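You operate a simulated robot arm through the tools that you are given. There is no shell and no other tool. Be economical: measure what you need, move in short steps, check, and stop when the job is done.

You are at the controls of a simulated two-armed robot. One attempt, no reset.

## Task
The slide has lost the carriage: catch it, bring it home and vent the door section.
Fine: slide at 0, door gate shut before the vent opens; the disc stays aboard.

The check looks at the end state, three seconds after you hand in, the way a careful person would. Anything else that was tipped, shoved, dropped, spilled or broken makes it a failure.

## Robot
Two 7-joint arms with two-finger parallel grippers on one trunk, on a base that drives. Base frame: it is fixed to the floor where the robot stands at the start and does not move with it; the origin is under the middle of the robot, x ahead of it, y to its left, z up; the surface under the hand at the start is at about z = 860. Readings come in mm, degrees, newtons and seconds.
The left shoulder is at the start at [50, 187, 1135], the right one opposite. With the tool pointing down near the work surface each hand reaches from about 100 to 660 mm from the robot's upright axis, wherever it stands, measured 20 degrees to its own side. Places, roughly: coat lever [500, -200, 1200]; cool lever [300, -1100, 1200]; door gate lever [200, -1200, 1100]; door gauge [200, -1300, 1100]; door latch [0, -1600, 1500]; end gate lever [500, -500, 1100]; heat lever [300, -900, 1200]; orange pump [400, -1200, 200]; park lever [400, -600, 1200]; store lever [600, -100, 1200]; vent valve [100, -1600, 1200]. Payload 3.43 kg a hand.
The TCP of each hand is the grasp point between the finger pads, 30 mm short of the fingertips. In the tool frame z runs along the fingers and y along their closing line. Largest opening 94 mm; finger width 28, thickness 10; the body of the gripper, 50 by 96 mm, starts 55 mm behind the TCP.
Orientation is told as [roll, pitch, yaw] about the base's x, y, z axes, in that order, counted from this pose: with the fingers straight down and closing along the base's y, the tool's x points along the base's -x, its y along +y and its z along -z.

## Interface
- The arms move only by the tool drive_tool. It takes "left_series", "right_series" or both (then of equal length, played together; a hand with none holds still); each is a list that holds one entry, the list of rows, each a list of 6 numbers: the shift along the base's x, y, z in units of 30 mm (1.0 is 30 mm), then the turn, a rotation vector about the base's x, y, z in units of 4 degrees (1.0 is 4 degrees). In form: [[[x, y, z, wx, wy, wz], ...]]. A call has 1 to 20 rows; each row shifts and turns the commanded pose from where the row before left it. "left_hand" and "right_hand" are, for a hand that has rows, the closure, from 0 (fully open) to 1 (shut), set as the call begins (left out, the last holds). A call with a number of a shift or a turn outside -1 to 1 is refused whole. Rows are played at 5 a second. More than 50 mm and 8.6 degrees between two rows, or a gripper value outside its range, and nothing of the call is played. Where a pose cannot be reached the arm comes as near as it can. A force on the tool above 90 N (or 10 N above the force at the start of the call, whichever is more), or a blocked arm, ends the call early, and 0.2 s more pass. The fingers move at their own pace (about 153 mm/s each) and stop on an object; they squeeze with about 44 N. The grip force told is the motor's: it shows also when the fingers shut on nothing. Time passes only in rows, and 0.2 s behind the last, so rows that do not move let the fingers close. It gives the time, the measured TCP pose, the force on the tool (base axes), the opening and the grip force at its end, in the units of the frame above (readings bear some noise), with the torque about the TCP (base axes, N m) and any sound that the robot's microphone picked up, and new pictures: "show" is both (left out), scene, wrist or none (wrist: the cameras of the hands that moved).
- Cameras (640 x 400 px; columns grow to the right, rows downward): "scene" is now at [139.7, -39.2, 1303]; the picture's right is [-0.44, -0.90, 0.00], its down [-0.47, 0.23, -0.85] and it looks along [0.76, -0.38, -0.53] (base axes); focal length 214 px, centre (320, 200). "left" rides on the left gripper at [76, -14, -102] in its tool frame; the picture's right is [0.18, 0.98, 0.00], its down [-0.75, 0.14, -0.64] and it looks along [-0.63, 0.12, 0.77] (tool axes); focal length 243 px, centre (320, 200). "right" rides on the right gripper at [76, 14, -102] in its tool frame; the picture's right is [-0.18, 0.98, 0.00], its down [-0.75, -0.14, -0.64] and it looks along [-0.63, -0.12, 0.77] (tool axes); focal length 243 px, centre (320, 200).
- raise_lower(by): slides the trunk up (or, below 0, down) by that many mm; the arms and the scene camera ride with it, the base frame stays. It gives what a move gives, with no picture.
- steer(legs): drives the robot by 1 to 6 legs, each [ahead, left, turn to the left] in mm, mm and degrees, along the robot's own axes; the way and the turn of a leg run together, so that a leg with both is an arc; at most 1500 mm and 180 degrees a leg. The arms and the cameras ride along, it lands a little off, and it stops where it bumps. It gives what a move gives, and a new picture of the scene camera.
- pan_tilt(pan, tilt): turns the head with the scene camera to pan (to the left, within 80 degrees either way) and tilt (down, from -29 to 69), counted from straight ahead of the robot. It gives what a move gives, and a new picture of the scene camera.
- pixel_to_xyz(camera, pixels): for up to 12 pixels [column, row] of the newest picture of that camera ("zoom" is the newest enlarged one), the place [x, y, z] in the base frame of the surface seen there, good to about 3 mm. The clock stands still meanwhile.
- close_up(camera, box): a new picture of the part [left, top, right, bottom] of that camera's present view, enlarged. The clock stands still meanwhile.
- finish_job(): hands the job in; it is judged then, once.

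Go step by step. Measure first, check grasps and placings, and put right what went wrong. The budget is 80 turns and 260 pictures, counting those below and the enlarged ones. Unless the task says otherwise, let go and move clear before handing in, and close with one line.

The tools are called after "Emit:" by a JSON object that holds its "op" and its "data". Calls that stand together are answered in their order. drive_tool: Moves the arms, as the interface text tells. Its arguments: {"type":"object","properties":{"left_series":{"type":"array"},"left_hand":{"type":"number"},"right_series":{"type":"array"},"right_hand":{"type":"number"},"show":{"type":"string","enum":["both","scene","wrist","none"]}},"required":[]} The other tools are called the same way: raise_lower (by) slides the trunk up or down; steer (legs) drives the base; pan_tilt (pan, tilt) turns the head that bears the scene camera; pixel_to_xyz (camera, pixels) gives the place of the surface under pixels of a picture; close_up (camera, box) takes an enlarged picture of a part of a camera's view; finish_job () hands the job in.

At the start:

```text
t: 0.0
left_tcp_pos: [401.7, -38.9, 999.9]
left_ee_rot: [0.0, 0.1, 0.0]
left_ft_force: [0.2, 0.2, 0.7]
left_moment: [0.0, 0.03, 0.02]
left_finger_gap: 93.9
left_grasp_force: 0.0
right_tcp_pos: [290.4, -381.5, 999.8]
right_ee_rot: [0.0, 0.0, 0.0]
right_ft_force: [-0.9, 0.2, 0.2]
right_moment: [-0.02, -0.01, 0.01]
right_finger_gap: 93.9
right_grasp_force: 0.0
trunk travel left (down, up): [-350.0, 82.0]
robot x, y, heading: [-1.7, 0.5, -0.1]
head pan, tilt: [-26.1, 31.7]
```

scene: 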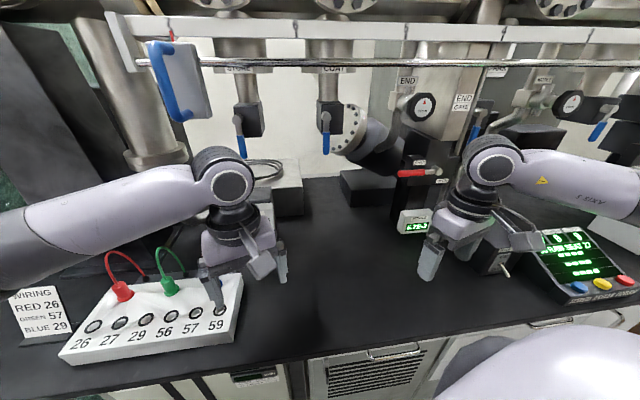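
right: 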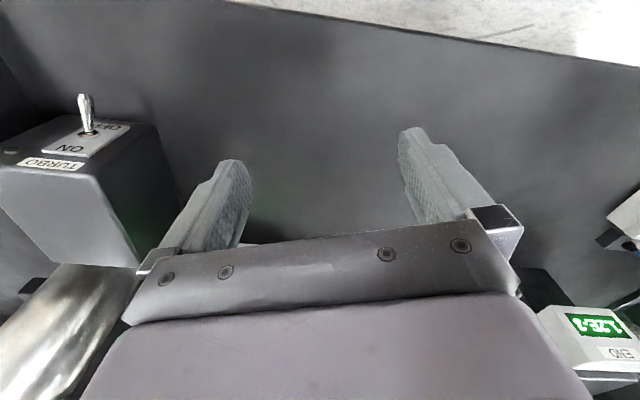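
left: 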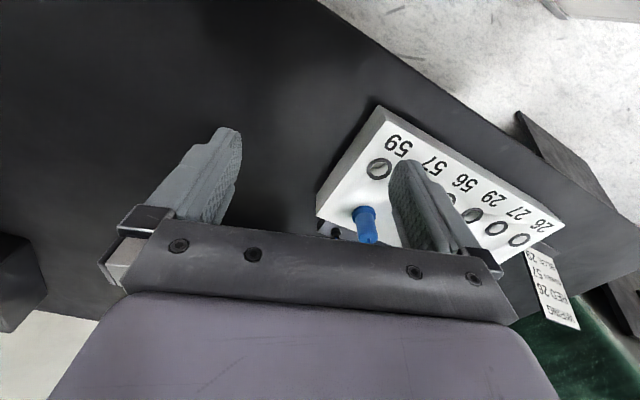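

The scene shows a vacuum line with blue-handled levers, a console on the right (580,260) and a wiring board on the left (150,310). I'll look closer at the console and the signs first, before moving anything.

Emit:
{"op": "close_up", "data": {"camera": "scene", "box": [520, 210, 640, 310]}}

Emit:
{"op": "close_up", "data": {"camera": "scene", "box": [340, 60, 540, 260]}}

Emit:
{"op": "close_up", "data": {"camera": "scene", "box": [0, 200, 260, 380]}}

Emit:
{"op": "close_up", "data": {"camera": "scene", "box": [100, 0, 360, 160]}}

```text
4.00 times, centred on (580, 260) of scene
```

zoom: 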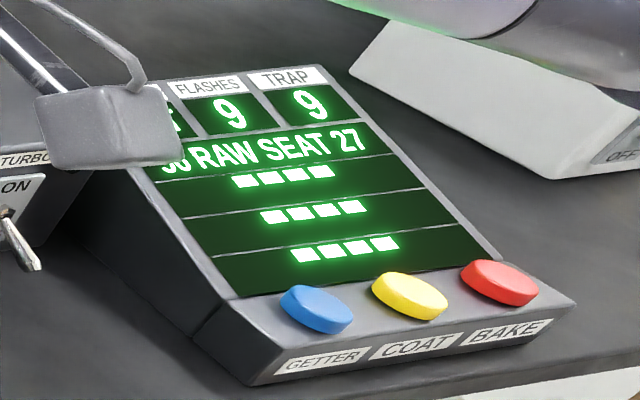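

```text
2.00 times, centred on (440, 160) of scene
```

zoom: 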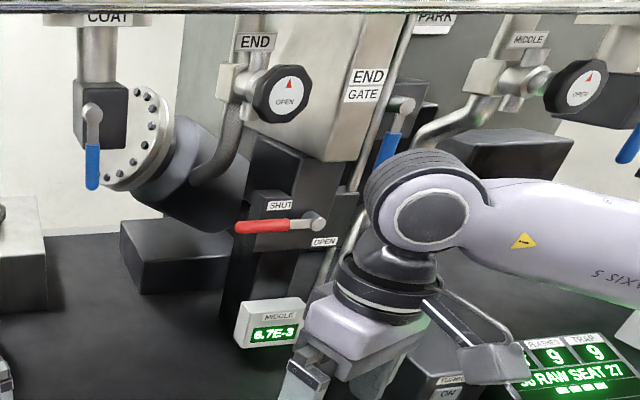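

```text
2.22 times, centred on (130, 290) of scene
```

zoom: 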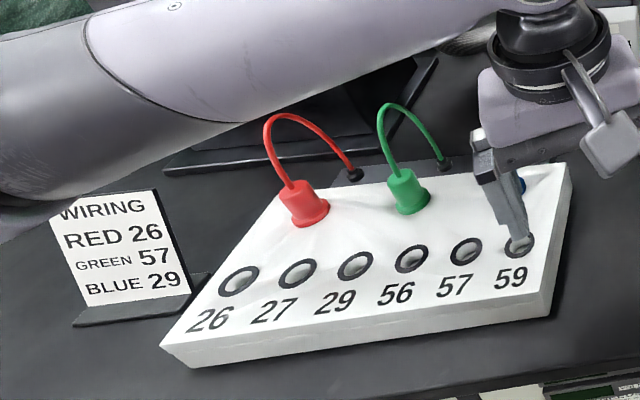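

```text
2.46 times, centred on (230, 80) of scene
```

zoom: 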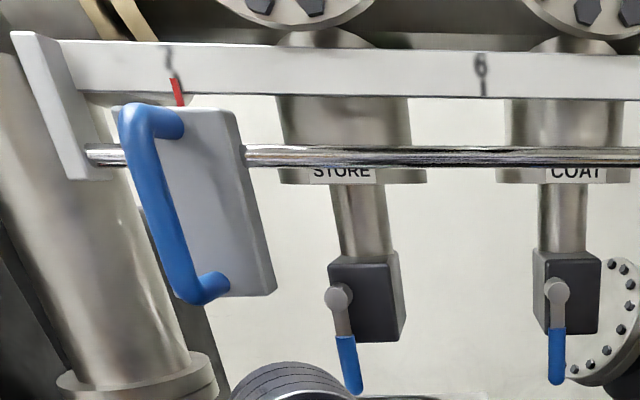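

The blue-handled slide (180,80) rides a rail with numbered scale. I'll look up and along the line to find the carriage, scale, and instructions.

Emit:
{"op": "pan_tilt", "data": {"pan": 0, "tilt": -5}}

Emit:
{"op": "pan_tilt", "data": {"pan": -50, "tilt": -5}}

Emit:
{"op": "pan_tilt", "data": {"pan": -80, "tilt": 5}}

```text
t: 1.0
left_tcp_pos: [402.3, -37.9, 1000.1]
left_ee_rot: [-0.1, 0.0, 0.0]
left_ft_force: [0.2, 1.0, 0.2]
left_moment: [-0.02, 0.01, 0.01]
left_finger_gap: 94.0
left_grasp_force: 0.1
right_tcp_pos: [291.2, -380.9, 999.9]
right_ee_rot: [0.1, 0.0, 0.0]
right_ft_force: [-1.0, 0.4, 0.3]
right_moment: [-0.02, 0.01, 0.03]
right_finger_gap: 94.0
right_grasp_force: 0.0
trunk travel left (down, up): [-350.0, 82.0]
robot x, y, heading: [0.9, 2.8, -0.2]
head pan, tilt: [0.0, -5.0]
```

scene: 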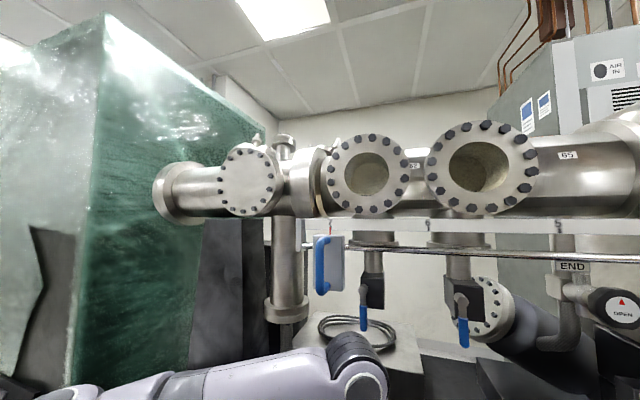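

```text
t: 2.2
left_tcp_pos: [402.3, -37.9, 998.7]
left_ee_rot: [0.0, 0.0, -0.1]
left_ft_force: [-0.5, 0.1, -0.6]
left_moment: [0.01, 0.02, 0.02]
left_finger_gap: 94.3
left_grasp_force: 0.1
right_tcp_pos: [290.2, -380.3, 1000.2]
right_ee_rot: [0.0, -0.1, 0.0]
right_ft_force: [0.2, 0.5, 0.2]
right_moment: [0.01, 0.03, -0.01]
right_finger_gap: 93.6
right_grasp_force: 0.1
trunk travel left (down, up): [-350.0, 82.0]
robot x, y, heading: [-1.3, -0.8, -0.0]
head pan, tilt: [-50.0, -5.0]
```

scene: 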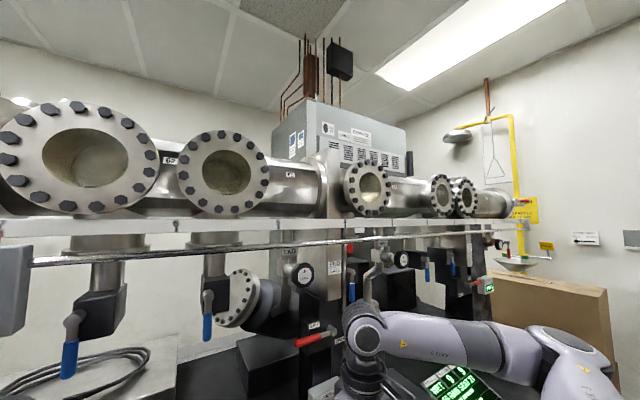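

```text
t: 3.2
left_tcp_pos: [402.2, -39.1, 1001.0]
left_ee_rot: [0.0, 0.0, 0.0]
left_ft_force: [0.3, -0.4, 0.6]
left_moment: [0.01, -0.02, 0.01]
left_finger_gap: 93.9
left_grasp_force: 0.0
right_tcp_pos: [288.9, -380.6, 998.2]
right_ee_rot: [0.0, 0.0, 0.0]
right_ft_force: [-0.5, 0.6, -0.5]
right_moment: [0.02, 0.01, -0.01]
right_finger_gap: 93.9
right_grasp_force: 0.1
trunk travel left (down, up): [-350.0, 82.0]
robot x, y, heading: [-0.6, 0.1, -0.0]
head pan, tilt: [-80.0, 5.0]
```

scene: 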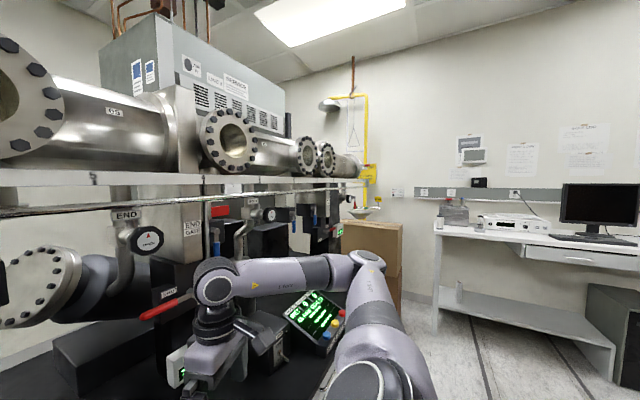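

Tube with windows runs to the door at the far right; notes are on the right wall (470-590,150). I'll zoom into the far part and the notes.

Emit:
{"op": "close_up", "data": {"camera": "scene", "box": [440, 120, 640, 240]}}

Emit:
{"op": "close_up", "data": {"camera": "scene", "box": [190, 90, 410, 260]}}

Emit:
{"op": "pixel_to_xyz", "data": {"camera": "scene", "pixels": [[112, 112], [232, 140], [307, 153], [327, 155], [206, 181], [367, 170], [338, 231], [372, 209]]}}

```text
3.20 times, centred on (540, 180) of scene
```

zoom: 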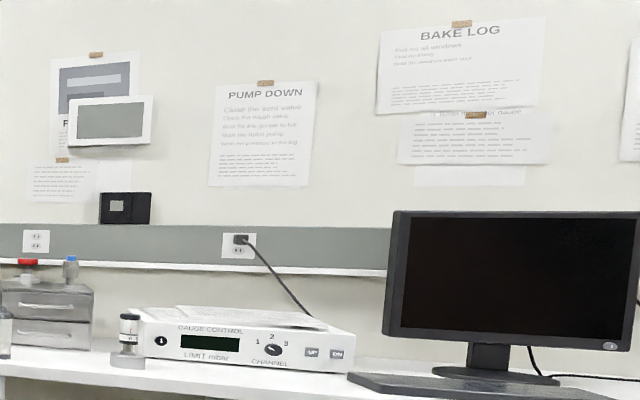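

```text
2.35 times, centred on (300, 175) of scene
```

zoom: 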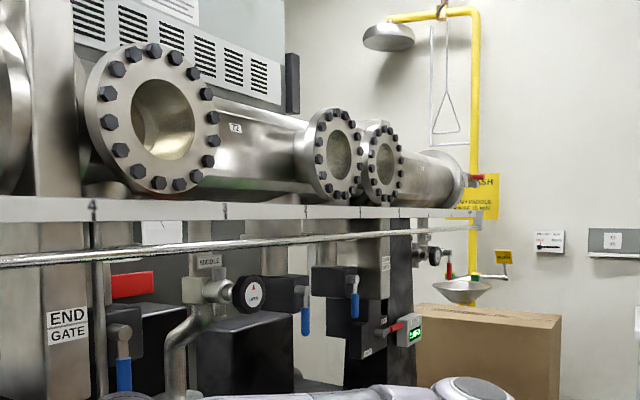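

```text
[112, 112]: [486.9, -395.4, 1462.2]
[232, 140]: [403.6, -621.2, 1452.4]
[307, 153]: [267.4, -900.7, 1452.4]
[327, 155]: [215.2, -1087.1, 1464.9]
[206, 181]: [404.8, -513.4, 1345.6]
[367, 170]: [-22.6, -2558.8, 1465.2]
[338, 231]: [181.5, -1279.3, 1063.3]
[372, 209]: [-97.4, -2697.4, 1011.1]
```

The line runs obliquely from about [600,-100] to [0,-1600]. I'll look at the slide and windows at left and measure them.

Emit:
{"op": "pan_tilt", "data": {"pan": -20, "tilt": 0}}

Emit:
{"op": "close_up", "data": {"camera": "scene", "box": [200, 120, 440, 270]}}

Emit:
{"op": "close_up", "data": {"camera": "scene", "box": [420, 100, 640, 250]}}

```text
t: 4.5
left_tcp_pos: [401.3, -38.9, 999.6]
left_ee_rot: [0.0, 0.0, 0.0]
left_ft_force: [-0.2, 0.0, -0.3]
left_moment: [-0.02, 0.0, -0.01]
left_finger_gap: 93.8
left_grasp_force: 0.0
right_tcp_pos: [290.8, -380.6, 1000.2]
right_ee_rot: [0.1, 0.0, 0.1]
right_ft_force: [-0.2, -0.5, -0.2]
right_moment: [0.02, -0.02, -0.02]
right_finger_gap: 94.1
right_grasp_force: 0.1
trunk travel left (down, up): [-350.0, 82.0]
robot x, y, heading: [0.6, 0.1, -0.0]
head pan, tilt: [-20.0, 0.0]
```

scene: 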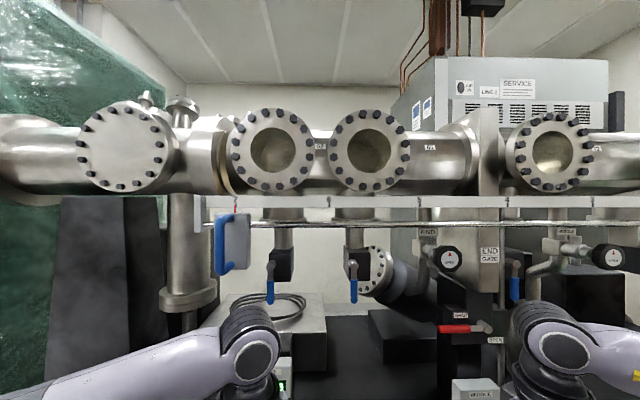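

```text
2.67 times, centred on (320, 195) of scene
```

zoom: 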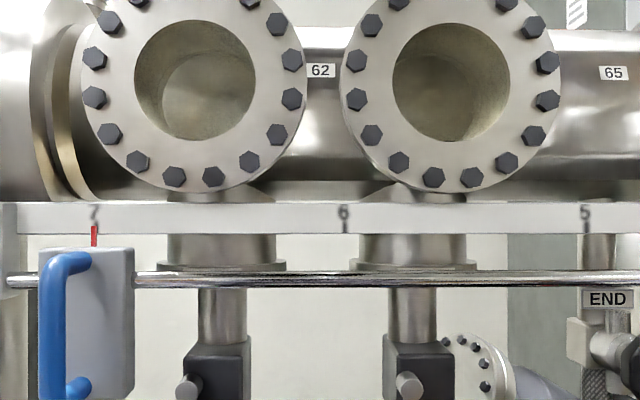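

```text
2.67 times, centred on (530, 175) of scene
```

zoom: 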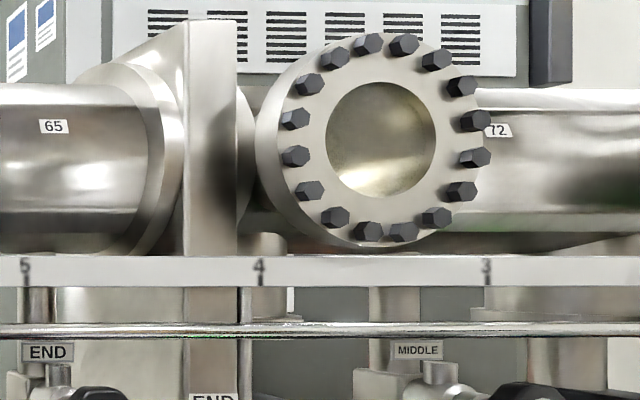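

Slide pointer reads 7; scale runs down to the right. Measure the slide handle, rail and scale numbers.

Emit:
{"op": "pixel_to_xyz", "data": {"camera": "scene", "pixels": [[219, 240], [222, 270], [222, 219], [238, 240], [235, 205], [329, 202], [420, 202], [517, 202], [602, 201], [280, 223], [400, 224], [600, 223]]}}

Emit:
{"op": "close_up", "data": {"camera": "scene", "box": [200, 195, 260, 285]}}

Emit:
{"op": "raise_lower", "data": {"by": 82}}

```text
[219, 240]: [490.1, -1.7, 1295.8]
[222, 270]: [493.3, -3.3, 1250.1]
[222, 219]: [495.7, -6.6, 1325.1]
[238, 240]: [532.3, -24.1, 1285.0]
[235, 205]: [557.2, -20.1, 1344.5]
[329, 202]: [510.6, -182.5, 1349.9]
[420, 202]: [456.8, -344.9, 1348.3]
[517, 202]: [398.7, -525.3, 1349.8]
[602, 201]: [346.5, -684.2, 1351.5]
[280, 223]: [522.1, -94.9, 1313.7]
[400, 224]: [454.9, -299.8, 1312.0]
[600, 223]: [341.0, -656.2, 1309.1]
```

```text
4.44 times, centred on (230, 240) of scene
```

zoom: 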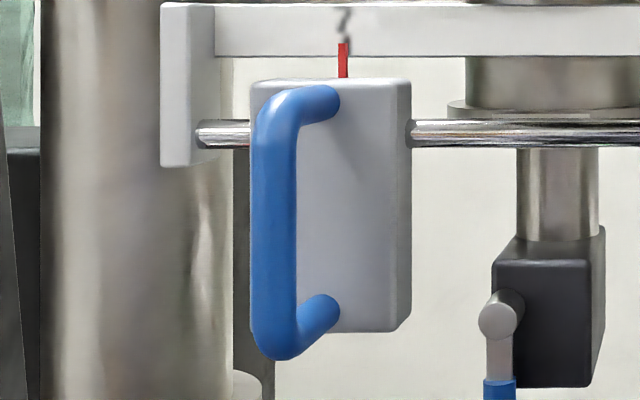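

```text
t: 5.6
left_tcp_pos: [401.3, -38.9, 1081.1]
left_ee_rot: [0.0, 0.0, 0.0]
left_ft_force: [-0.1, 0.0, 0.5]
left_moment: [-0.03, 0.0, 0.0]
left_finger_gap: 94.4
left_grasp_force: 0.0
right_tcp_pos: [291.5, -380.6, 1081.8]
right_ee_rot: [0.0, 0.0, 0.0]
right_ft_force: [-1.2, 0.3, 0.4]
right_moment: [0.02, 0.03, 0.02]
right_finger_gap: 94.0
right_grasp_force: 0.0
trunk travel left (down, up): [-432.0, 0.0]
robot x, y, heading: [-0.3, 1.7, 0.2]
head pan, tilt: [-20.0, 0.0]
```

Rail runs along direction (-0.307,-0.952), numbers ~170 mm apart. Trunk is up; look into the windows again.

Emit:
{"op": "pan_tilt", "data": {"pan": -20, "tilt": -5}}

Emit:
{"op": "close_up", "data": {"camera": "scene", "box": [220, 120, 420, 245]}}

Emit:
{"op": "pan_tilt", "data": {"pan": -65, "tilt": -3}}

Emit:
{"op": "close_up", "data": {"camera": "scene", "box": [170, 140, 470, 300]}}

```text
t: 6.3
left_tcp_pos: [401.0, -38.0, 1082.0]
left_ee_rot: [-0.1, -0.1, 0.0]
left_ft_force: [-0.3, -0.3, 0.2]
left_moment: [0.03, 0.02, 0.0]
left_finger_gap: 93.7
left_grasp_force: 0.0
right_tcp_pos: [291.2, -381.2, 1081.0]
right_ee_rot: [0.0, 0.1, 0.0]
right_ft_force: [0.2, 0.5, -0.9]
right_moment: [-0.03, 0.0, 0.01]
right_finger_gap: 93.9
right_grasp_force: 0.1
trunk travel left (down, up): [-432.0, 0.0]
robot x, y, heading: [2.3, -0.5, -0.1]
head pan, tilt: [-20.0, -5.0]
```

scene: 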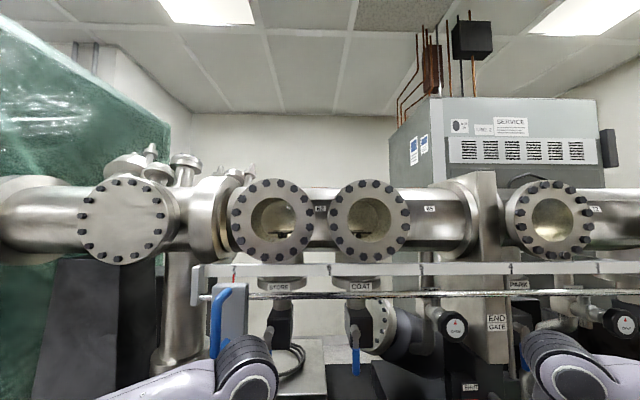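

```text
3.20 times, centred on (320, 182) of scene
```

zoom: 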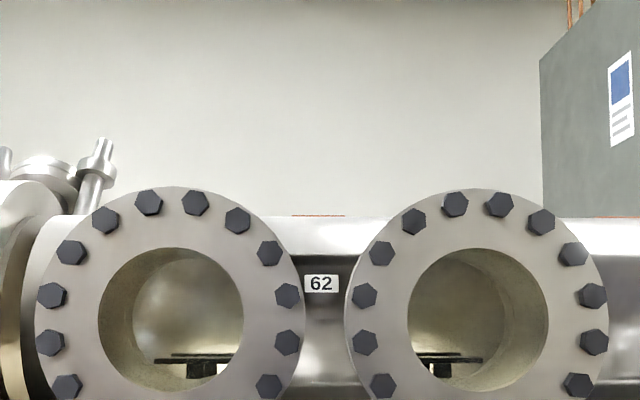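

```text
t: 7.4
left_tcp_pos: [400.8, -38.3, 1081.2]
left_ee_rot: [0.0, 0.0, 0.0]
left_ft_force: [-0.6, 0.1, -0.2]
left_moment: [0.02, 0.03, -0.03]
left_finger_gap: 94.0
left_grasp_force: 0.1
right_tcp_pos: [291.0, -380.2, 1081.1]
right_ee_rot: [0.1, 0.0, -0.1]
right_ft_force: [-0.3, -0.4, -0.3]
right_moment: [-0.02, 0.05, -0.02]
right_finger_gap: 93.8
right_grasp_force: 0.0
trunk travel left (down, up): [-432.0, 0.0]
robot x, y, heading: [3.3, 0.8, 0.0]
head pan, tilt: [-65.0, -3.0]
```

scene: 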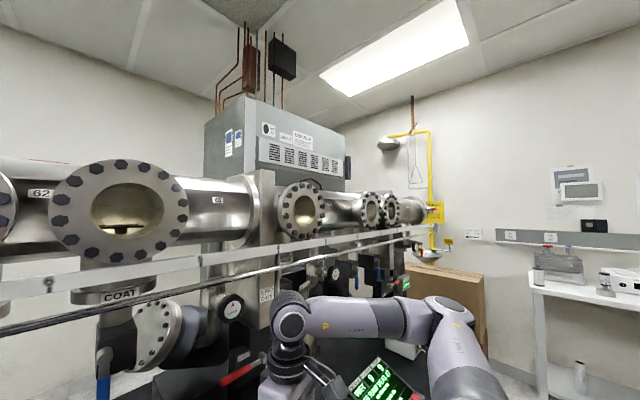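

```text
2.13 times, centred on (320, 220) of scene
```

zoom: 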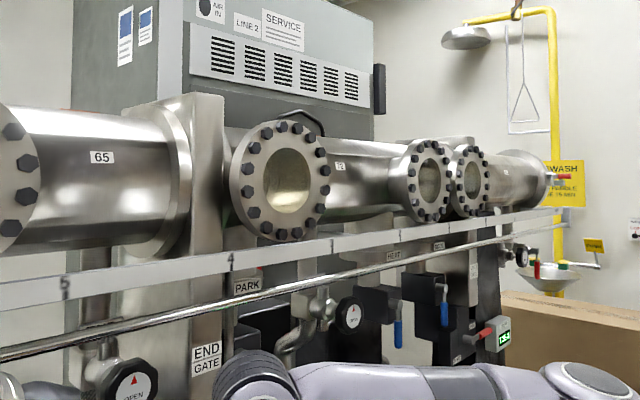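

Windows at store/coat show dark plates inside (zoom: 200,360; 445,365). I'll turn to face the line squarely (-18°), then drive along it while looking into each window.

Emit:
{"op": "steer", "data": {"legs": [[0, 0, -18]]}}

Emit:
{"op": "pan_tilt", "data": {"pan": 0, "tilt": -5}}

Emit:
{"op": "close_up", "data": {"camera": "scene", "box": [200, 110, 460, 270]}}

```text
t: 8.8
left_tcp_pos: [370.9, -157.2, 1080.9]
left_ee_rot: [-0.1, -0.1, -17.5]
left_ft_force: [-0.2, -0.6, 1.0]
left_moment: [-0.01, -0.01, -0.01]
left_finger_gap: 94.2
left_grasp_force: 0.0
right_tcp_pos: [161.7, -450.5, 1081.1]
right_ee_rot: [0.0, 0.0, -17.5]
right_ft_force: [-0.6, 0.6, -0.1]
right_moment: [-0.01, -0.08, 0.01]
right_finger_gap: 94.3
right_grasp_force: 0.1
trunk travel left (down, up): [-432.0, 0.0]
robot x, y, heading: [-0.6, 1.5, -17.3]
head pan, tilt: [-65.0, -3.0]
```

scene: 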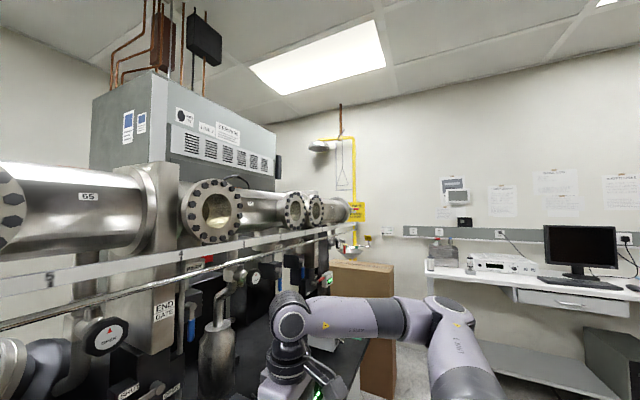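

```text
t: 10.2
left_tcp_pos: [371.2, -158.1, 1082.1]
left_ee_rot: [0.0, -0.1, -17.5]
left_ft_force: [0.0, 0.6, -0.1]
left_moment: [-0.01, 0.02, 0.01]
left_finger_gap: 94.1
left_grasp_force: 0.0
right_tcp_pos: [163.1, -450.9, 1082.8]
right_ee_rot: [0.1, 0.0, -17.5]
right_ft_force: [0.2, 0.9, 0.4]
right_moment: [0.03, -0.06, -0.01]
right_finger_gap: 93.8
right_grasp_force: 0.0
trunk travel left (down, up): [-432.0, 0.0]
robot x, y, heading: [-0.1, 2.3, -17.2]
head pan, tilt: [0.0, -5.0]
```

scene: 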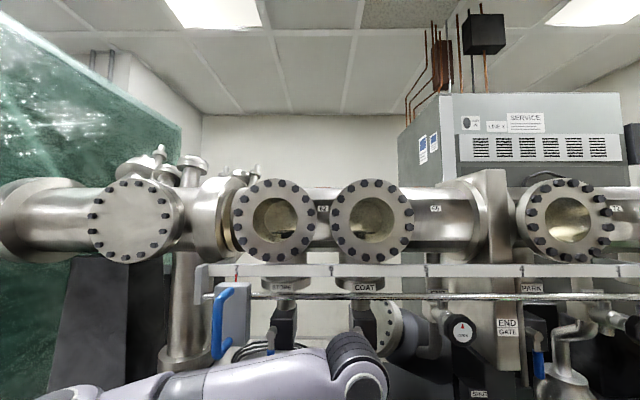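

```text
2.46 times, centred on (330, 190) of scene
```

zoom: 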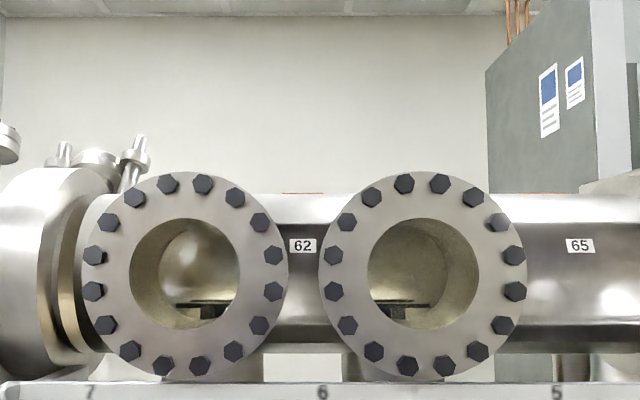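

Heading now -17.3°, both near windows show an empty ledge. Drive right along the line to see the others.

Emit:
{"op": "steer", "data": {"legs": [[0, -500, 0]]}}

Emit:
{"op": "close_up", "data": {"camera": "scene", "box": [160, 120, 480, 320]}}

Emit:
{"op": "steer", "data": {"legs": [[0, -350, 0]]}}

Emit:
{"op": "close_up", "data": {"camera": "scene", "box": [160, 120, 480, 320]}}

```text
t: 15.1
left_tcp_pos: [223.0, -632.1, 1081.7]
left_ee_rot: [0.0, 0.0, -17.3]
left_ft_force: [0.8, -0.4, 0.3]
left_moment: [0.02, -0.01, -0.01]
left_finger_gap: 93.9
left_grasp_force: 0.0
right_tcp_pos: [13.5, -925.7, 1081.3]
right_ee_rot: [0.1, 0.0, -17.5]
right_ft_force: [0.8, 0.3, -0.2]
right_moment: [-0.04, 0.0, 0.02]
right_finger_gap: 93.7
right_grasp_force: 0.1
trunk travel left (down, up): [-432.0, 0.0]
robot x, y, heading: [-149.5, -472.4, -17.3]
head pan, tilt: [0.0, -5.0]
```

scene: 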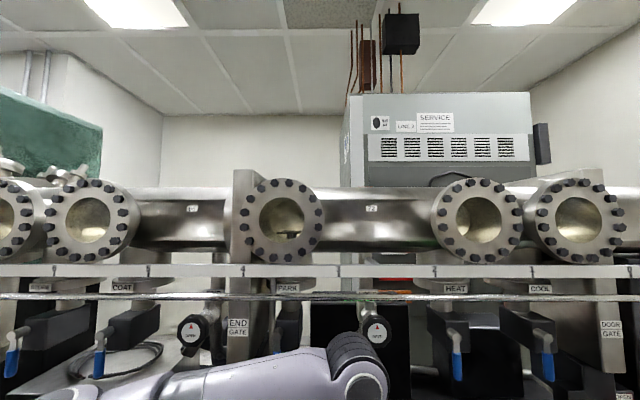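

```text
2.00 times, centred on (320, 220) of scene
```

zoom: 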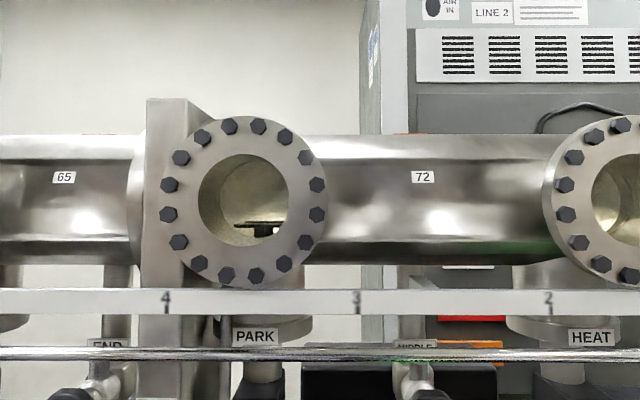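

```text
t: 18.6
left_tcp_pos: [117.6, -958.5, 1081.6]
left_ee_rot: [0.0, 0.1, -17.7]
left_ft_force: [0.3, 0.6, -0.5]
left_moment: [-0.02, -0.02, 0.0]
left_finger_gap: 94.0
left_grasp_force: 0.1
right_tcp_pos: [-90.7, -1251.4, 1081.4]
right_ee_rot: [0.1, -0.1, -17.8]
right_ft_force: [0.7, -0.9, 0.5]
right_moment: [0.0, 0.02, 0.0]
right_finger_gap: 94.2
right_grasp_force: 0.0
trunk travel left (down, up): [-432.0, 0.0]
robot x, y, heading: [-252.0, -801.3, -17.8]
head pan, tilt: [0.0, -5.0]
```

scene: 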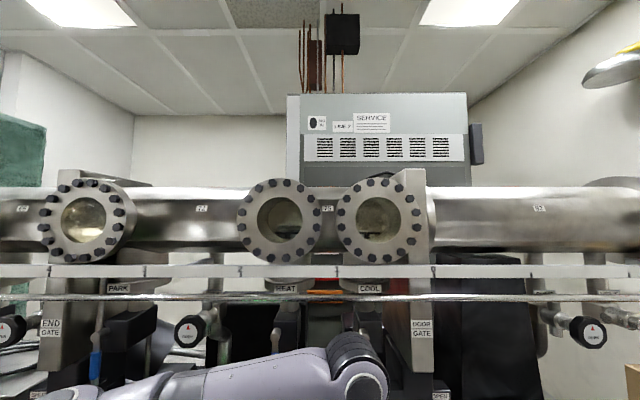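

```text
2.00 times, centred on (320, 220) of scene
```

zoom: 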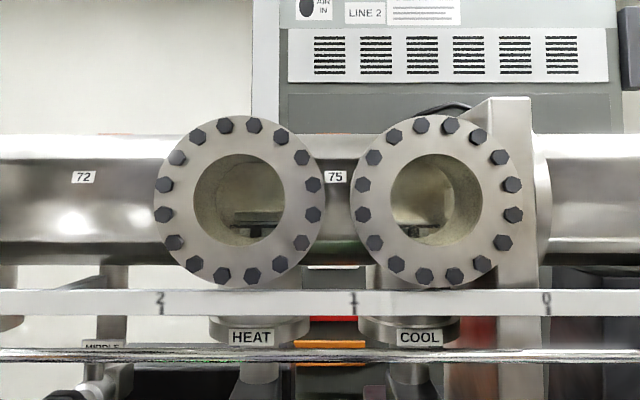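

Cool and Heat windows both show something at (280,232) and (375,234). Zoom in on each.

Emit:
{"op": "close_up", "data": {"camera": "scene", "box": [235, 175, 325, 265]}}

Emit:
{"op": "close_up", "data": {"camera": "scene", "box": [335, 175, 425, 265]}}

Emit:
{"op": "close_up", "data": {"camera": "scene", "box": [400, 150, 640, 400]}}

```text
4.44 times, centred on (280, 220) of scene
```

zoom: 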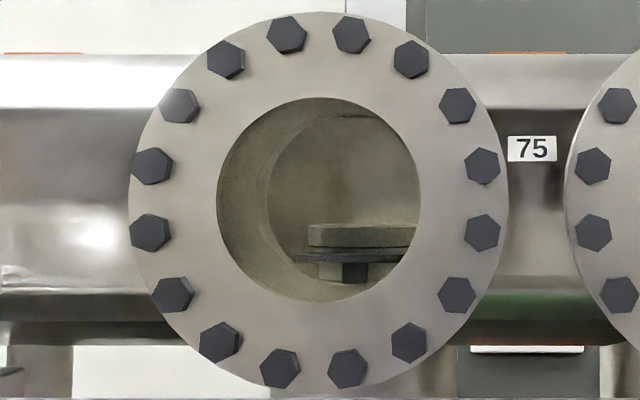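

```text
4.44 times, centred on (380, 220) of scene
```

zoom: 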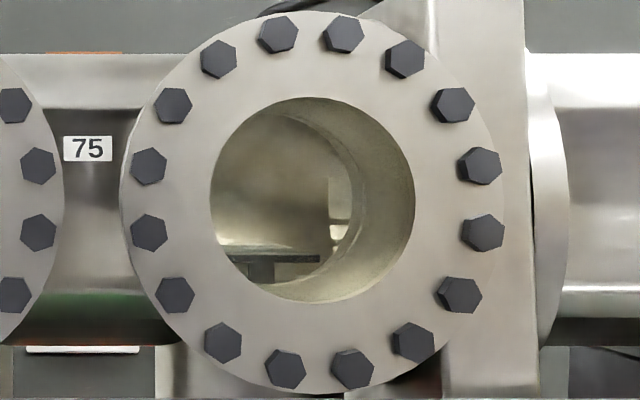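

```text
1.60 times, centred on (520, 275) of scene
```

zoom: 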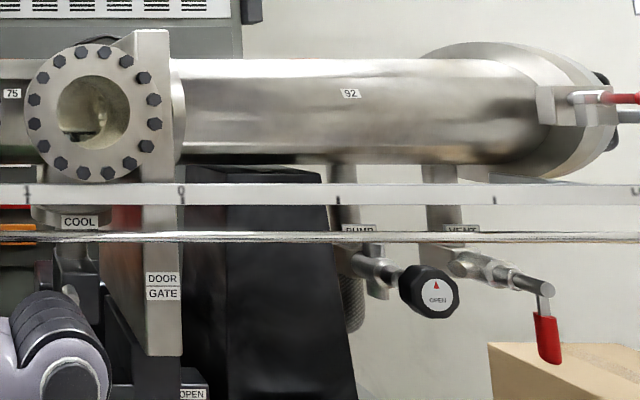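

Heat shows a thick disc on a plate with a grey block beneath. I need to read the scale right of the door gate and know where "0" lies.

Emit:
{"op": "close_up", "data": {"camera": "scene", "box": [400, 255, 520, 300]}}

Emit:
{"op": "close_up", "data": {"camera": "scene", "box": [500, 255, 640, 300]}}

Emit:
{"op": "pan_tilt", "data": {"pan": -45, "tilt": 10}}

Emit:
{"op": "close_up", "data": {"camera": "scene", "box": [200, 120, 480, 300]}}

```text
5.33 times, centred on (460, 278) of scene
```

zoom: 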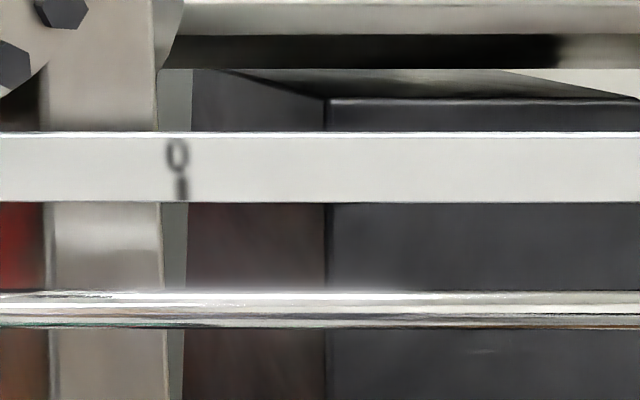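

```text
4.57 times, centred on (570, 278) of scene
```

zoom: 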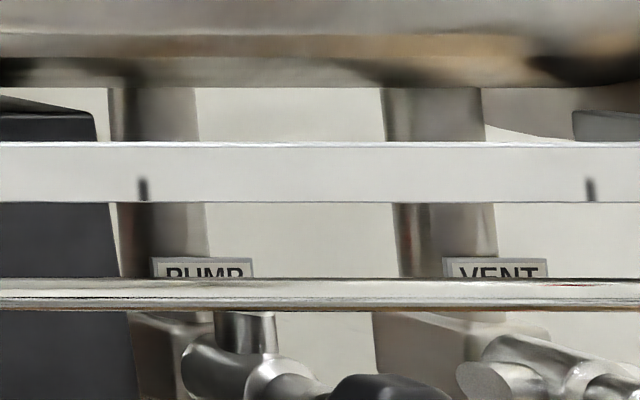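

```text
t: 19.7
left_tcp_pos: [119.2, -959.1, 1081.6]
left_ee_rot: [0.0, 0.0, -17.7]
left_ft_force: [-0.3, 0.0, 0.5]
left_moment: [-0.01, -0.01, -0.01]
left_finger_gap: 93.9
left_grasp_force: 0.1
right_tcp_pos: [-92.0, -1251.8, 1081.9]
right_ee_rot: [0.0, 0.0, -17.7]
right_ft_force: [0.5, -0.8, 0.7]
right_moment: [0.02, 0.02, -0.01]
right_finger_gap: 93.9
right_grasp_force: 0.1
trunk travel left (down, up): [-432.0, 0.0]
robot x, y, heading: [-252.3, -798.0, -17.6]
head pan, tilt: [-45.0, 10.0]
```

scene: 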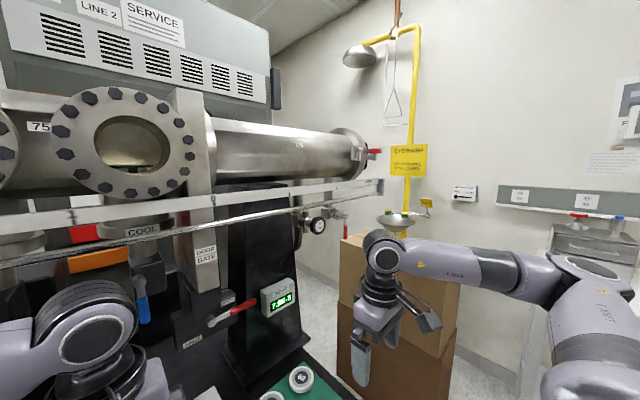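

```text
2.22 times, centred on (340, 210) of scene
```

zoom: 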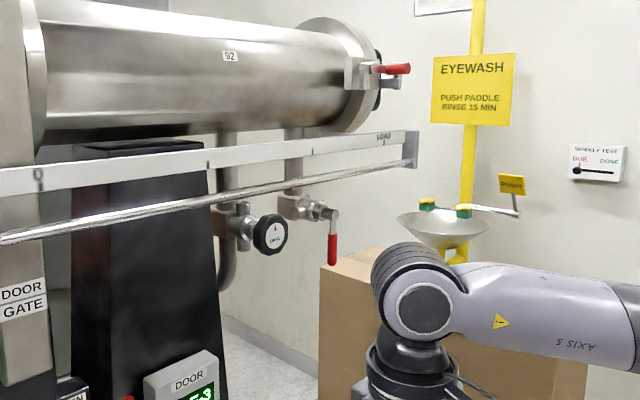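

The scale goes beyond 0 to LOAD at the door. Look at the door gate lever, gauge and vent, and measure the gate vs 0.

Emit:
{"op": "close_up", "data": {"camera": "scene", "box": [160, 240, 320, 360]}}

Emit:
{"op": "pixel_to_xyz", "data": {"camera": "scene", "pixels": [[217, 203], [200, 150], [195, 105], [233, 308], [213, 322], [250, 302], [135, 140], [346, 228], [345, 215], [376, 151], [130, 85]]}}

Emit:
{"op": "close_up", "data": {"camera": "scene", "box": [40, 80, 220, 220]}}

Emit:
{"op": "close_up", "data": {"camera": "scene", "box": [285, 130, 405, 260]}}

```text
3.33 times, centred on (240, 300) of scene
```

zoom: 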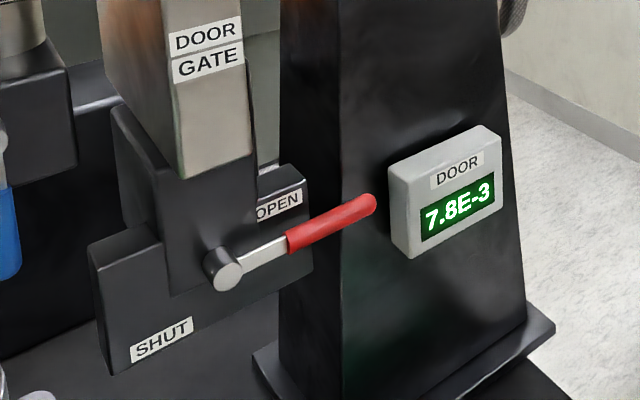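

```text
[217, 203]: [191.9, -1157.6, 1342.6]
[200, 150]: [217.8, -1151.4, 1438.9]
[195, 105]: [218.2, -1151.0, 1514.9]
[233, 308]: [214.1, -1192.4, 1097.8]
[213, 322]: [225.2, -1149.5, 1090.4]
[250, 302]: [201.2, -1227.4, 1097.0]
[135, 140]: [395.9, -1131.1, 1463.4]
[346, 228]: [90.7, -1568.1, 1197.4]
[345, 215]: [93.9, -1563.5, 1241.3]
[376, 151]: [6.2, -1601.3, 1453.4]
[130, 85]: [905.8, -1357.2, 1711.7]
```

```text
2.86 times, centred on (130, 150) of scene
```

zoom: 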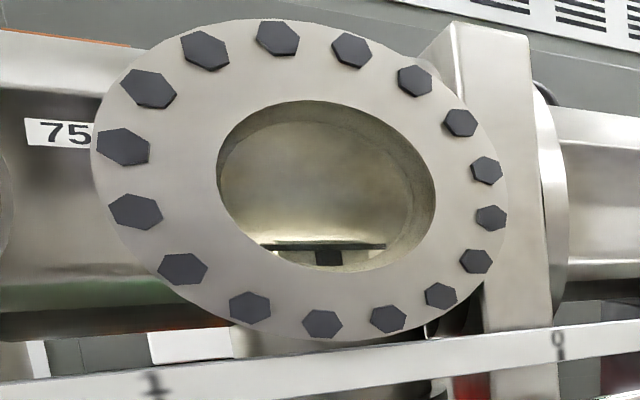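

```text
3.08 times, centred on (345, 195) of scene
```

zoom: 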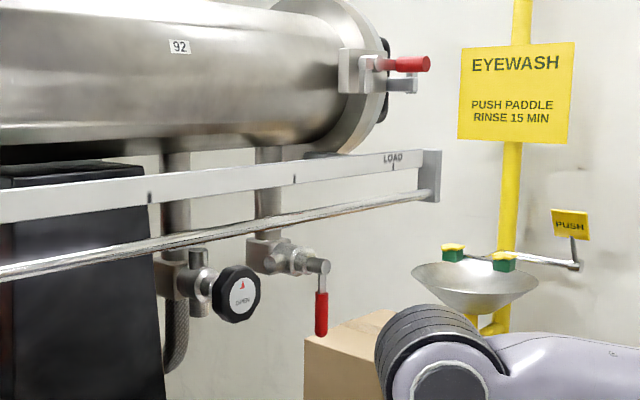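

Door gate lever is at OPEN (pointing right), vent lever (red, 345,228) hangs down. I'll check the wall notes for procedures and the knob states.

Emit:
{"op": "pan_tilt", "data": {"pan": -80, "tilt": -2}}

Emit:
{"op": "close_up", "data": {"camera": "scene", "box": [230, 120, 400, 240]}}

Emit:
{"op": "close_up", "data": {"camera": "scene", "box": [380, 120, 560, 240]}}

Emit:
{"op": "close_up", "data": {"camera": "scene", "box": [520, 100, 640, 220]}}

```text
t: 20.7
left_tcp_pos: [117.7, -958.8, 1082.0]
left_ee_rot: [0.0, 0.0, -17.6]
left_ft_force: [0.8, 0.9, -0.1]
left_moment: [0.01, -0.03, -0.01]
left_finger_gap: 94.0
left_grasp_force: 0.0
right_tcp_pos: [-91.4, -1250.8, 1081.9]
right_ee_rot: [0.0, 0.0, -17.8]
right_ft_force: [0.4, -0.9, 0.5]
right_moment: [-0.06, 0.01, 0.02]
right_finger_gap: 93.9
right_grasp_force: 0.0
trunk travel left (down, up): [-432.0, 0.0]
robot x, y, heading: [-253.1, -800.9, -17.6]
head pan, tilt: [-80.0, -2.0]
```

scene: 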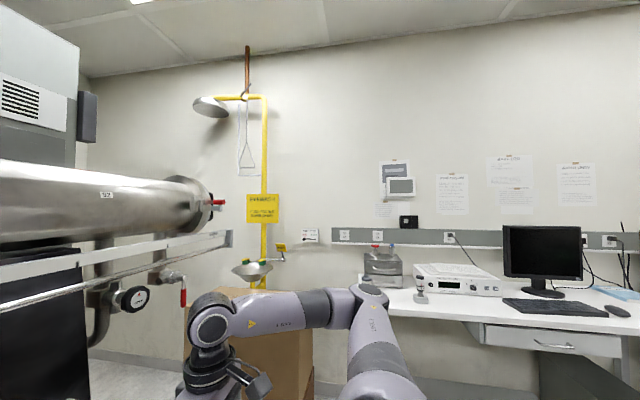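

```text
3.33 times, centred on (315, 180) of scene
```

zoom: 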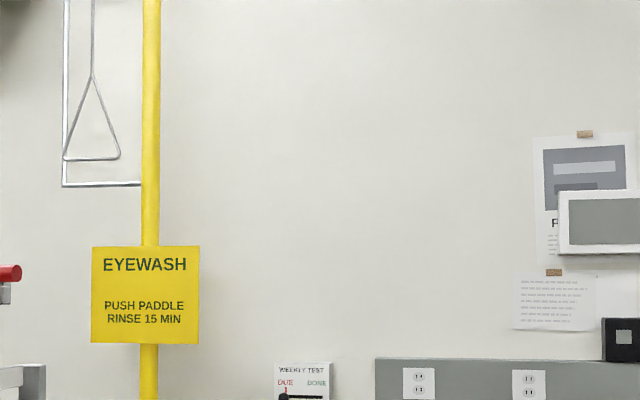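

```text
3.33 times, centred on (470, 180) of scene
```

zoom: 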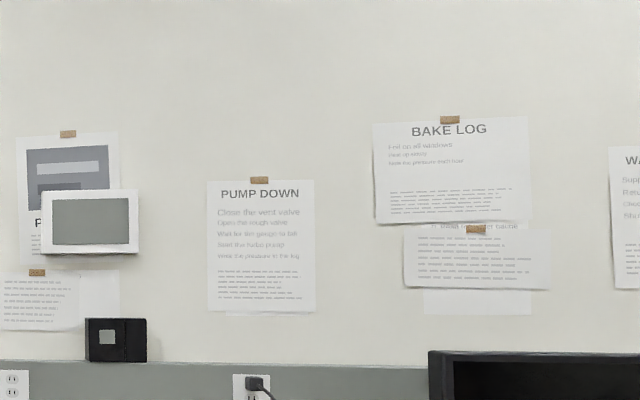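

```text
3.33 times, centred on (580, 160) of scene
```

zoom: 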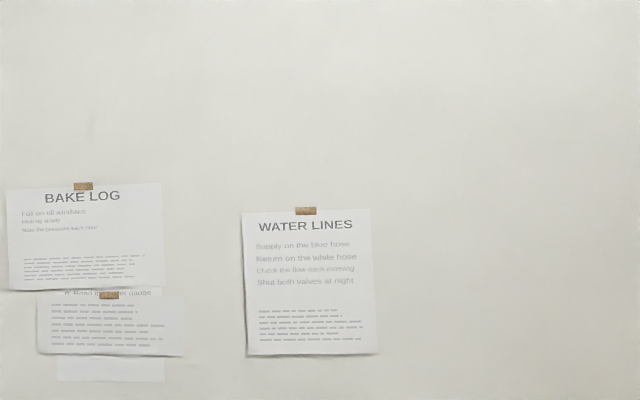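

No vent-specific notes. I'll raise the left hand with its camera to peer into the Heat window and learn whether that disc sits on the carriage.

Emit:
{"op": "drive_tool", "data": {"left_series": [[[0.07, 0.23, 0.97, -0.247, -0.765, 0], [0.07, 0.23, 0.97, -0.247, -0.765, 0], [0.07, 0.23, 0.97, -0.247, -0.765, 0], [0.07, 0.23, 0.97, -0.247, -0.765, 0], [0.07, 0.23, 0.97, -0.247, -0.765, 0], [0.07, 0.23, 0.97, -0.247, -0.765, 0], [0.07, 0.23, 0.97, -0.247, -0.765, 0], [0.07, 0.23, 0.97, -0.247, -0.765, 0], [0.07, 0.23, 0.97, -0.247, -0.765, 0], [0.07, 0.23, 0.97, -0.247, -0.765, 0], [0.07, 0.23, 0.97, -0.247, -0.765, 0], [0.07, 0.23, 0.97, -0.247, -0.765, 0], [0.07, 0.23, 0.97, -0.247, -0.765, 0], [0.07, 0.23, 0.97, -0.247, -0.765, 0]]], "show": "wrist"}}

```text
t: 23.7
left_tcp_pos: [148.3, -861.1, 1489.1]
left_ee_rot: [-0.2, -45.1, -17.7]
left_ft_force: [0.6, -0.1, -0.2]
left_moment: [-0.02, -0.02, -0.02]
left_finger_gap: 94.1
left_grasp_force: 0.1
right_tcp_pos: [-93.1, -1251.7, 1081.9]
right_ee_rot: [0.1, 0.0, -17.7]
right_ft_force: [-0.2, -0.5, 0.2]
right_moment: [0.02, -0.06, 0.01]
right_finger_gap: 94.1
right_grasp_force: 0.2
trunk travel left (down, up): [-432.0, 0.0]
robot x, y, heading: [-254.4, -800.3, -17.7]
head pan, tilt: [-80.0, -2.0]
```

left: 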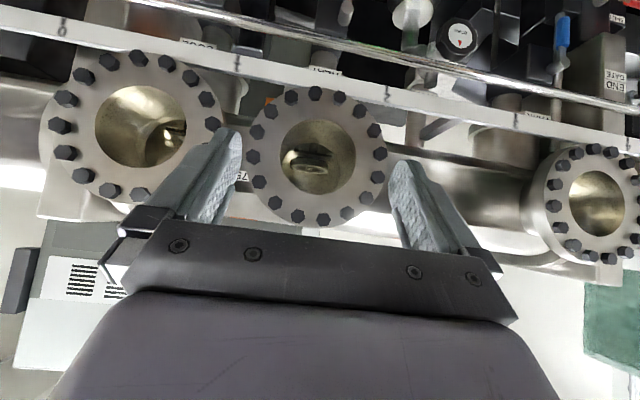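

Upside-down view: Heat window at (315,155) shows the disc. Zoom in.

Emit:
{"op": "close_up", "data": {"camera": "left", "box": [265, 110, 375, 205]}}

Emit:
{"op": "close_up", "data": {"camera": "left", "box": [90, 80, 200, 175]}}

Emit:
{"op": "pixel_to_xyz", "data": {"camera": "left", "pixels": [[310, 163], [303, 150], [320, 175], [175, 133], [313, 200], [313, 92], [250, 150], [385, 150], [140, 190], [62, 190]]}}

```text
4.21 times, centred on (320, 158) of left
```

zoom: 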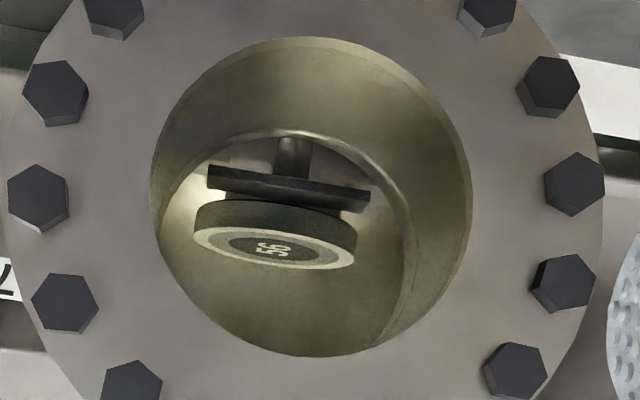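

```text
4.21 times, centred on (145, 128) of left
```

zoom: 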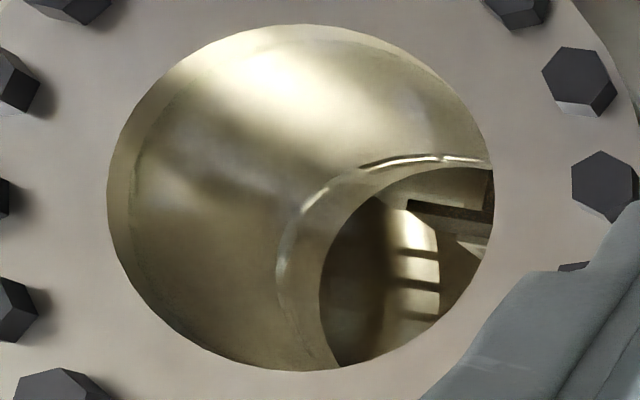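

```text
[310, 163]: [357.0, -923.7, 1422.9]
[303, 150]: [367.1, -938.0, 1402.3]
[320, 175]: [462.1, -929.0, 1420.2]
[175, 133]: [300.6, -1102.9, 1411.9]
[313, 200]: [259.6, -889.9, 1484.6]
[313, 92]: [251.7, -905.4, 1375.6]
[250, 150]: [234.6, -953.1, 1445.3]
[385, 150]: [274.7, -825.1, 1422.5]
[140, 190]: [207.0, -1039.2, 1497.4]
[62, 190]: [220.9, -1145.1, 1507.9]
```

The disc "56" at Heat lies on the station's fixed plate (plate with a stem is in every window), so it may not be the carriage. I'll look obliquely through the Heat window to both sides for the carriage.

Emit:
{"op": "drive_tool", "data": {"left_series": [[[0.19, 0.12, 0, 0, 0, -0.94], [0.19, 0.12, 0, 0, 0, -0.94], [0.19, 0.12, 0, 0, 0, -0.94], [0.19, 0.12, 0, 0, 0, -0.94], [0.19, 0.12, 0, 0, 0, -0.94], [0.19, 0.12, 0, 0, 0, -0.94], [0.19, 0.12, 0, 0, 0, -0.94], [0.19, 0.12, 0, 0, 0, -0.94]]], "show": "wrist"}}

Emit:
{"op": "close_up", "data": {"camera": "left", "box": [220, 60, 420, 210]}}

Emit:
{"op": "drive_tool", "data": {"left_series": [[[-0.05, -0.156, 0, 0, 0, 1], [-0.05, -0.156, 0, 0, 0, 1], [-0.05, -0.156, 0, 0, 0, 1], [-0.05, -0.156, 0, 0, 0, 1], [-0.05, -0.156, 0, 0, 0, 1], [-0.05, -0.156, 0, 0, 0, 1], [-0.05, -0.156, 0, 0, 0, 1], [-0.05, -0.156, 0, 0, 0, 1], [-0.05, -0.156, 0, 0, 0, 1], [-0.05, -0.156, 0, 0, 0, 1], [-0.05, -0.156, 0, 0, 0, 1], [-0.05, -0.156, 0, 0, 0, 1], [-0.05, -0.156, 0, 0, 0, 1], [-0.05, -0.156, 0, 0, 0, 1], [-0.05, -0.156, 0, 0, 0, 1]]], "show": "wrist"}}

Emit:
{"op": "close_up", "data": {"camera": "left", "box": [220, 60, 420, 210]}}

```text
t: 25.5
left_tcp_pos: [193.6, -834.0, 1488.6]
left_ee_rot: [-0.3, -45.2, -47.8]
left_ft_force: [0.5, -0.4, 0.8]
left_moment: [0.03, 0.02, -0.02]
left_finger_gap: 94.1
left_grasp_force: 0.0
right_tcp_pos: [-90.5, -1250.9, 1081.1]
right_ee_rot: [-0.1, -0.1, -17.7]
right_ft_force: [0.6, 0.1, -0.3]
right_moment: [0.01, 0.02, 0.02]
right_finger_gap: 94.0
right_grasp_force: 0.1
trunk travel left (down, up): [-432.0, 0.0]
robot x, y, heading: [-252.8, -797.6, -17.8]
head pan, tilt: [-80.0, -2.0]
```

left: 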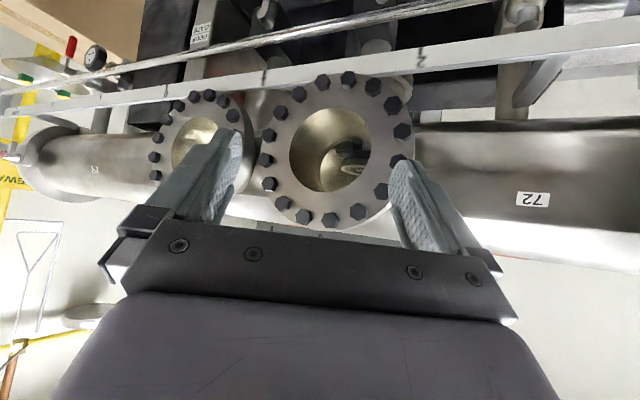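

```text
2.67 times, centred on (320, 135) of left
```

zoom: 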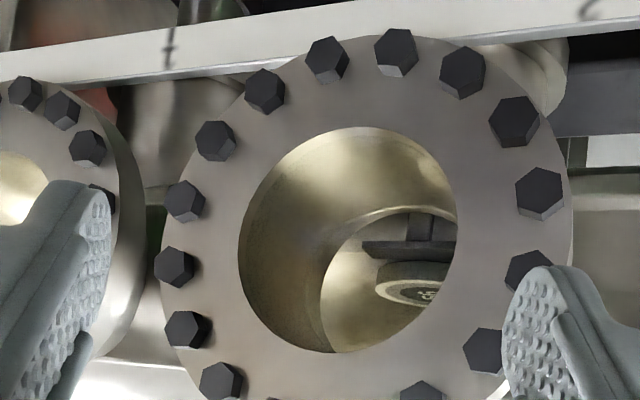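

```text
t: 28.7
left_tcp_pos: [169.6, -902.9, 1489.6]
left_ee_rot: [-0.2, -45.0, 12.3]
left_ft_force: [0.9, 0.2, 0.2]
left_moment: [0.02, 0.04, 0.0]
left_finger_gap: 94.0
left_grasp_force: 0.1
right_tcp_pos: [-92.0, -1251.2, 1081.3]
right_ee_rot: [0.0, 0.0, -17.8]
right_ft_force: [0.4, 0.9, -0.1]
right_moment: [-0.04, 0.03, -0.01]
right_finger_gap: 94.1
right_grasp_force: 0.1
trunk travel left (down, up): [-432.0, 0.0]
robot x, y, heading: [-254.5, -799.1, -17.8]
head pan, tilt: [-80.0, -2.0]
```

left: 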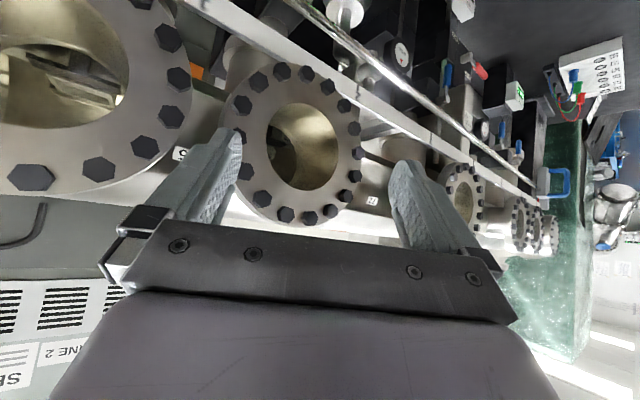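

```text
2.67 times, centred on (320, 135) of left
```

zoom: 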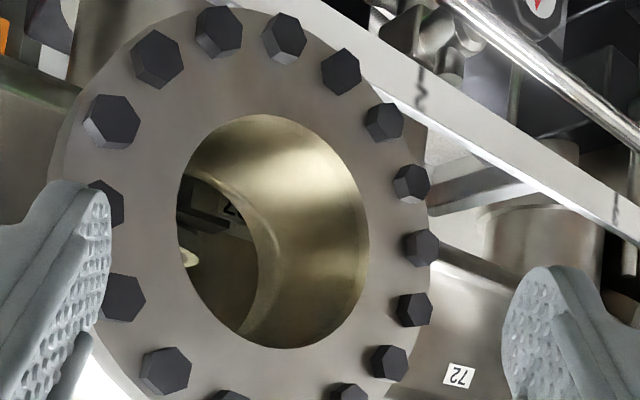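

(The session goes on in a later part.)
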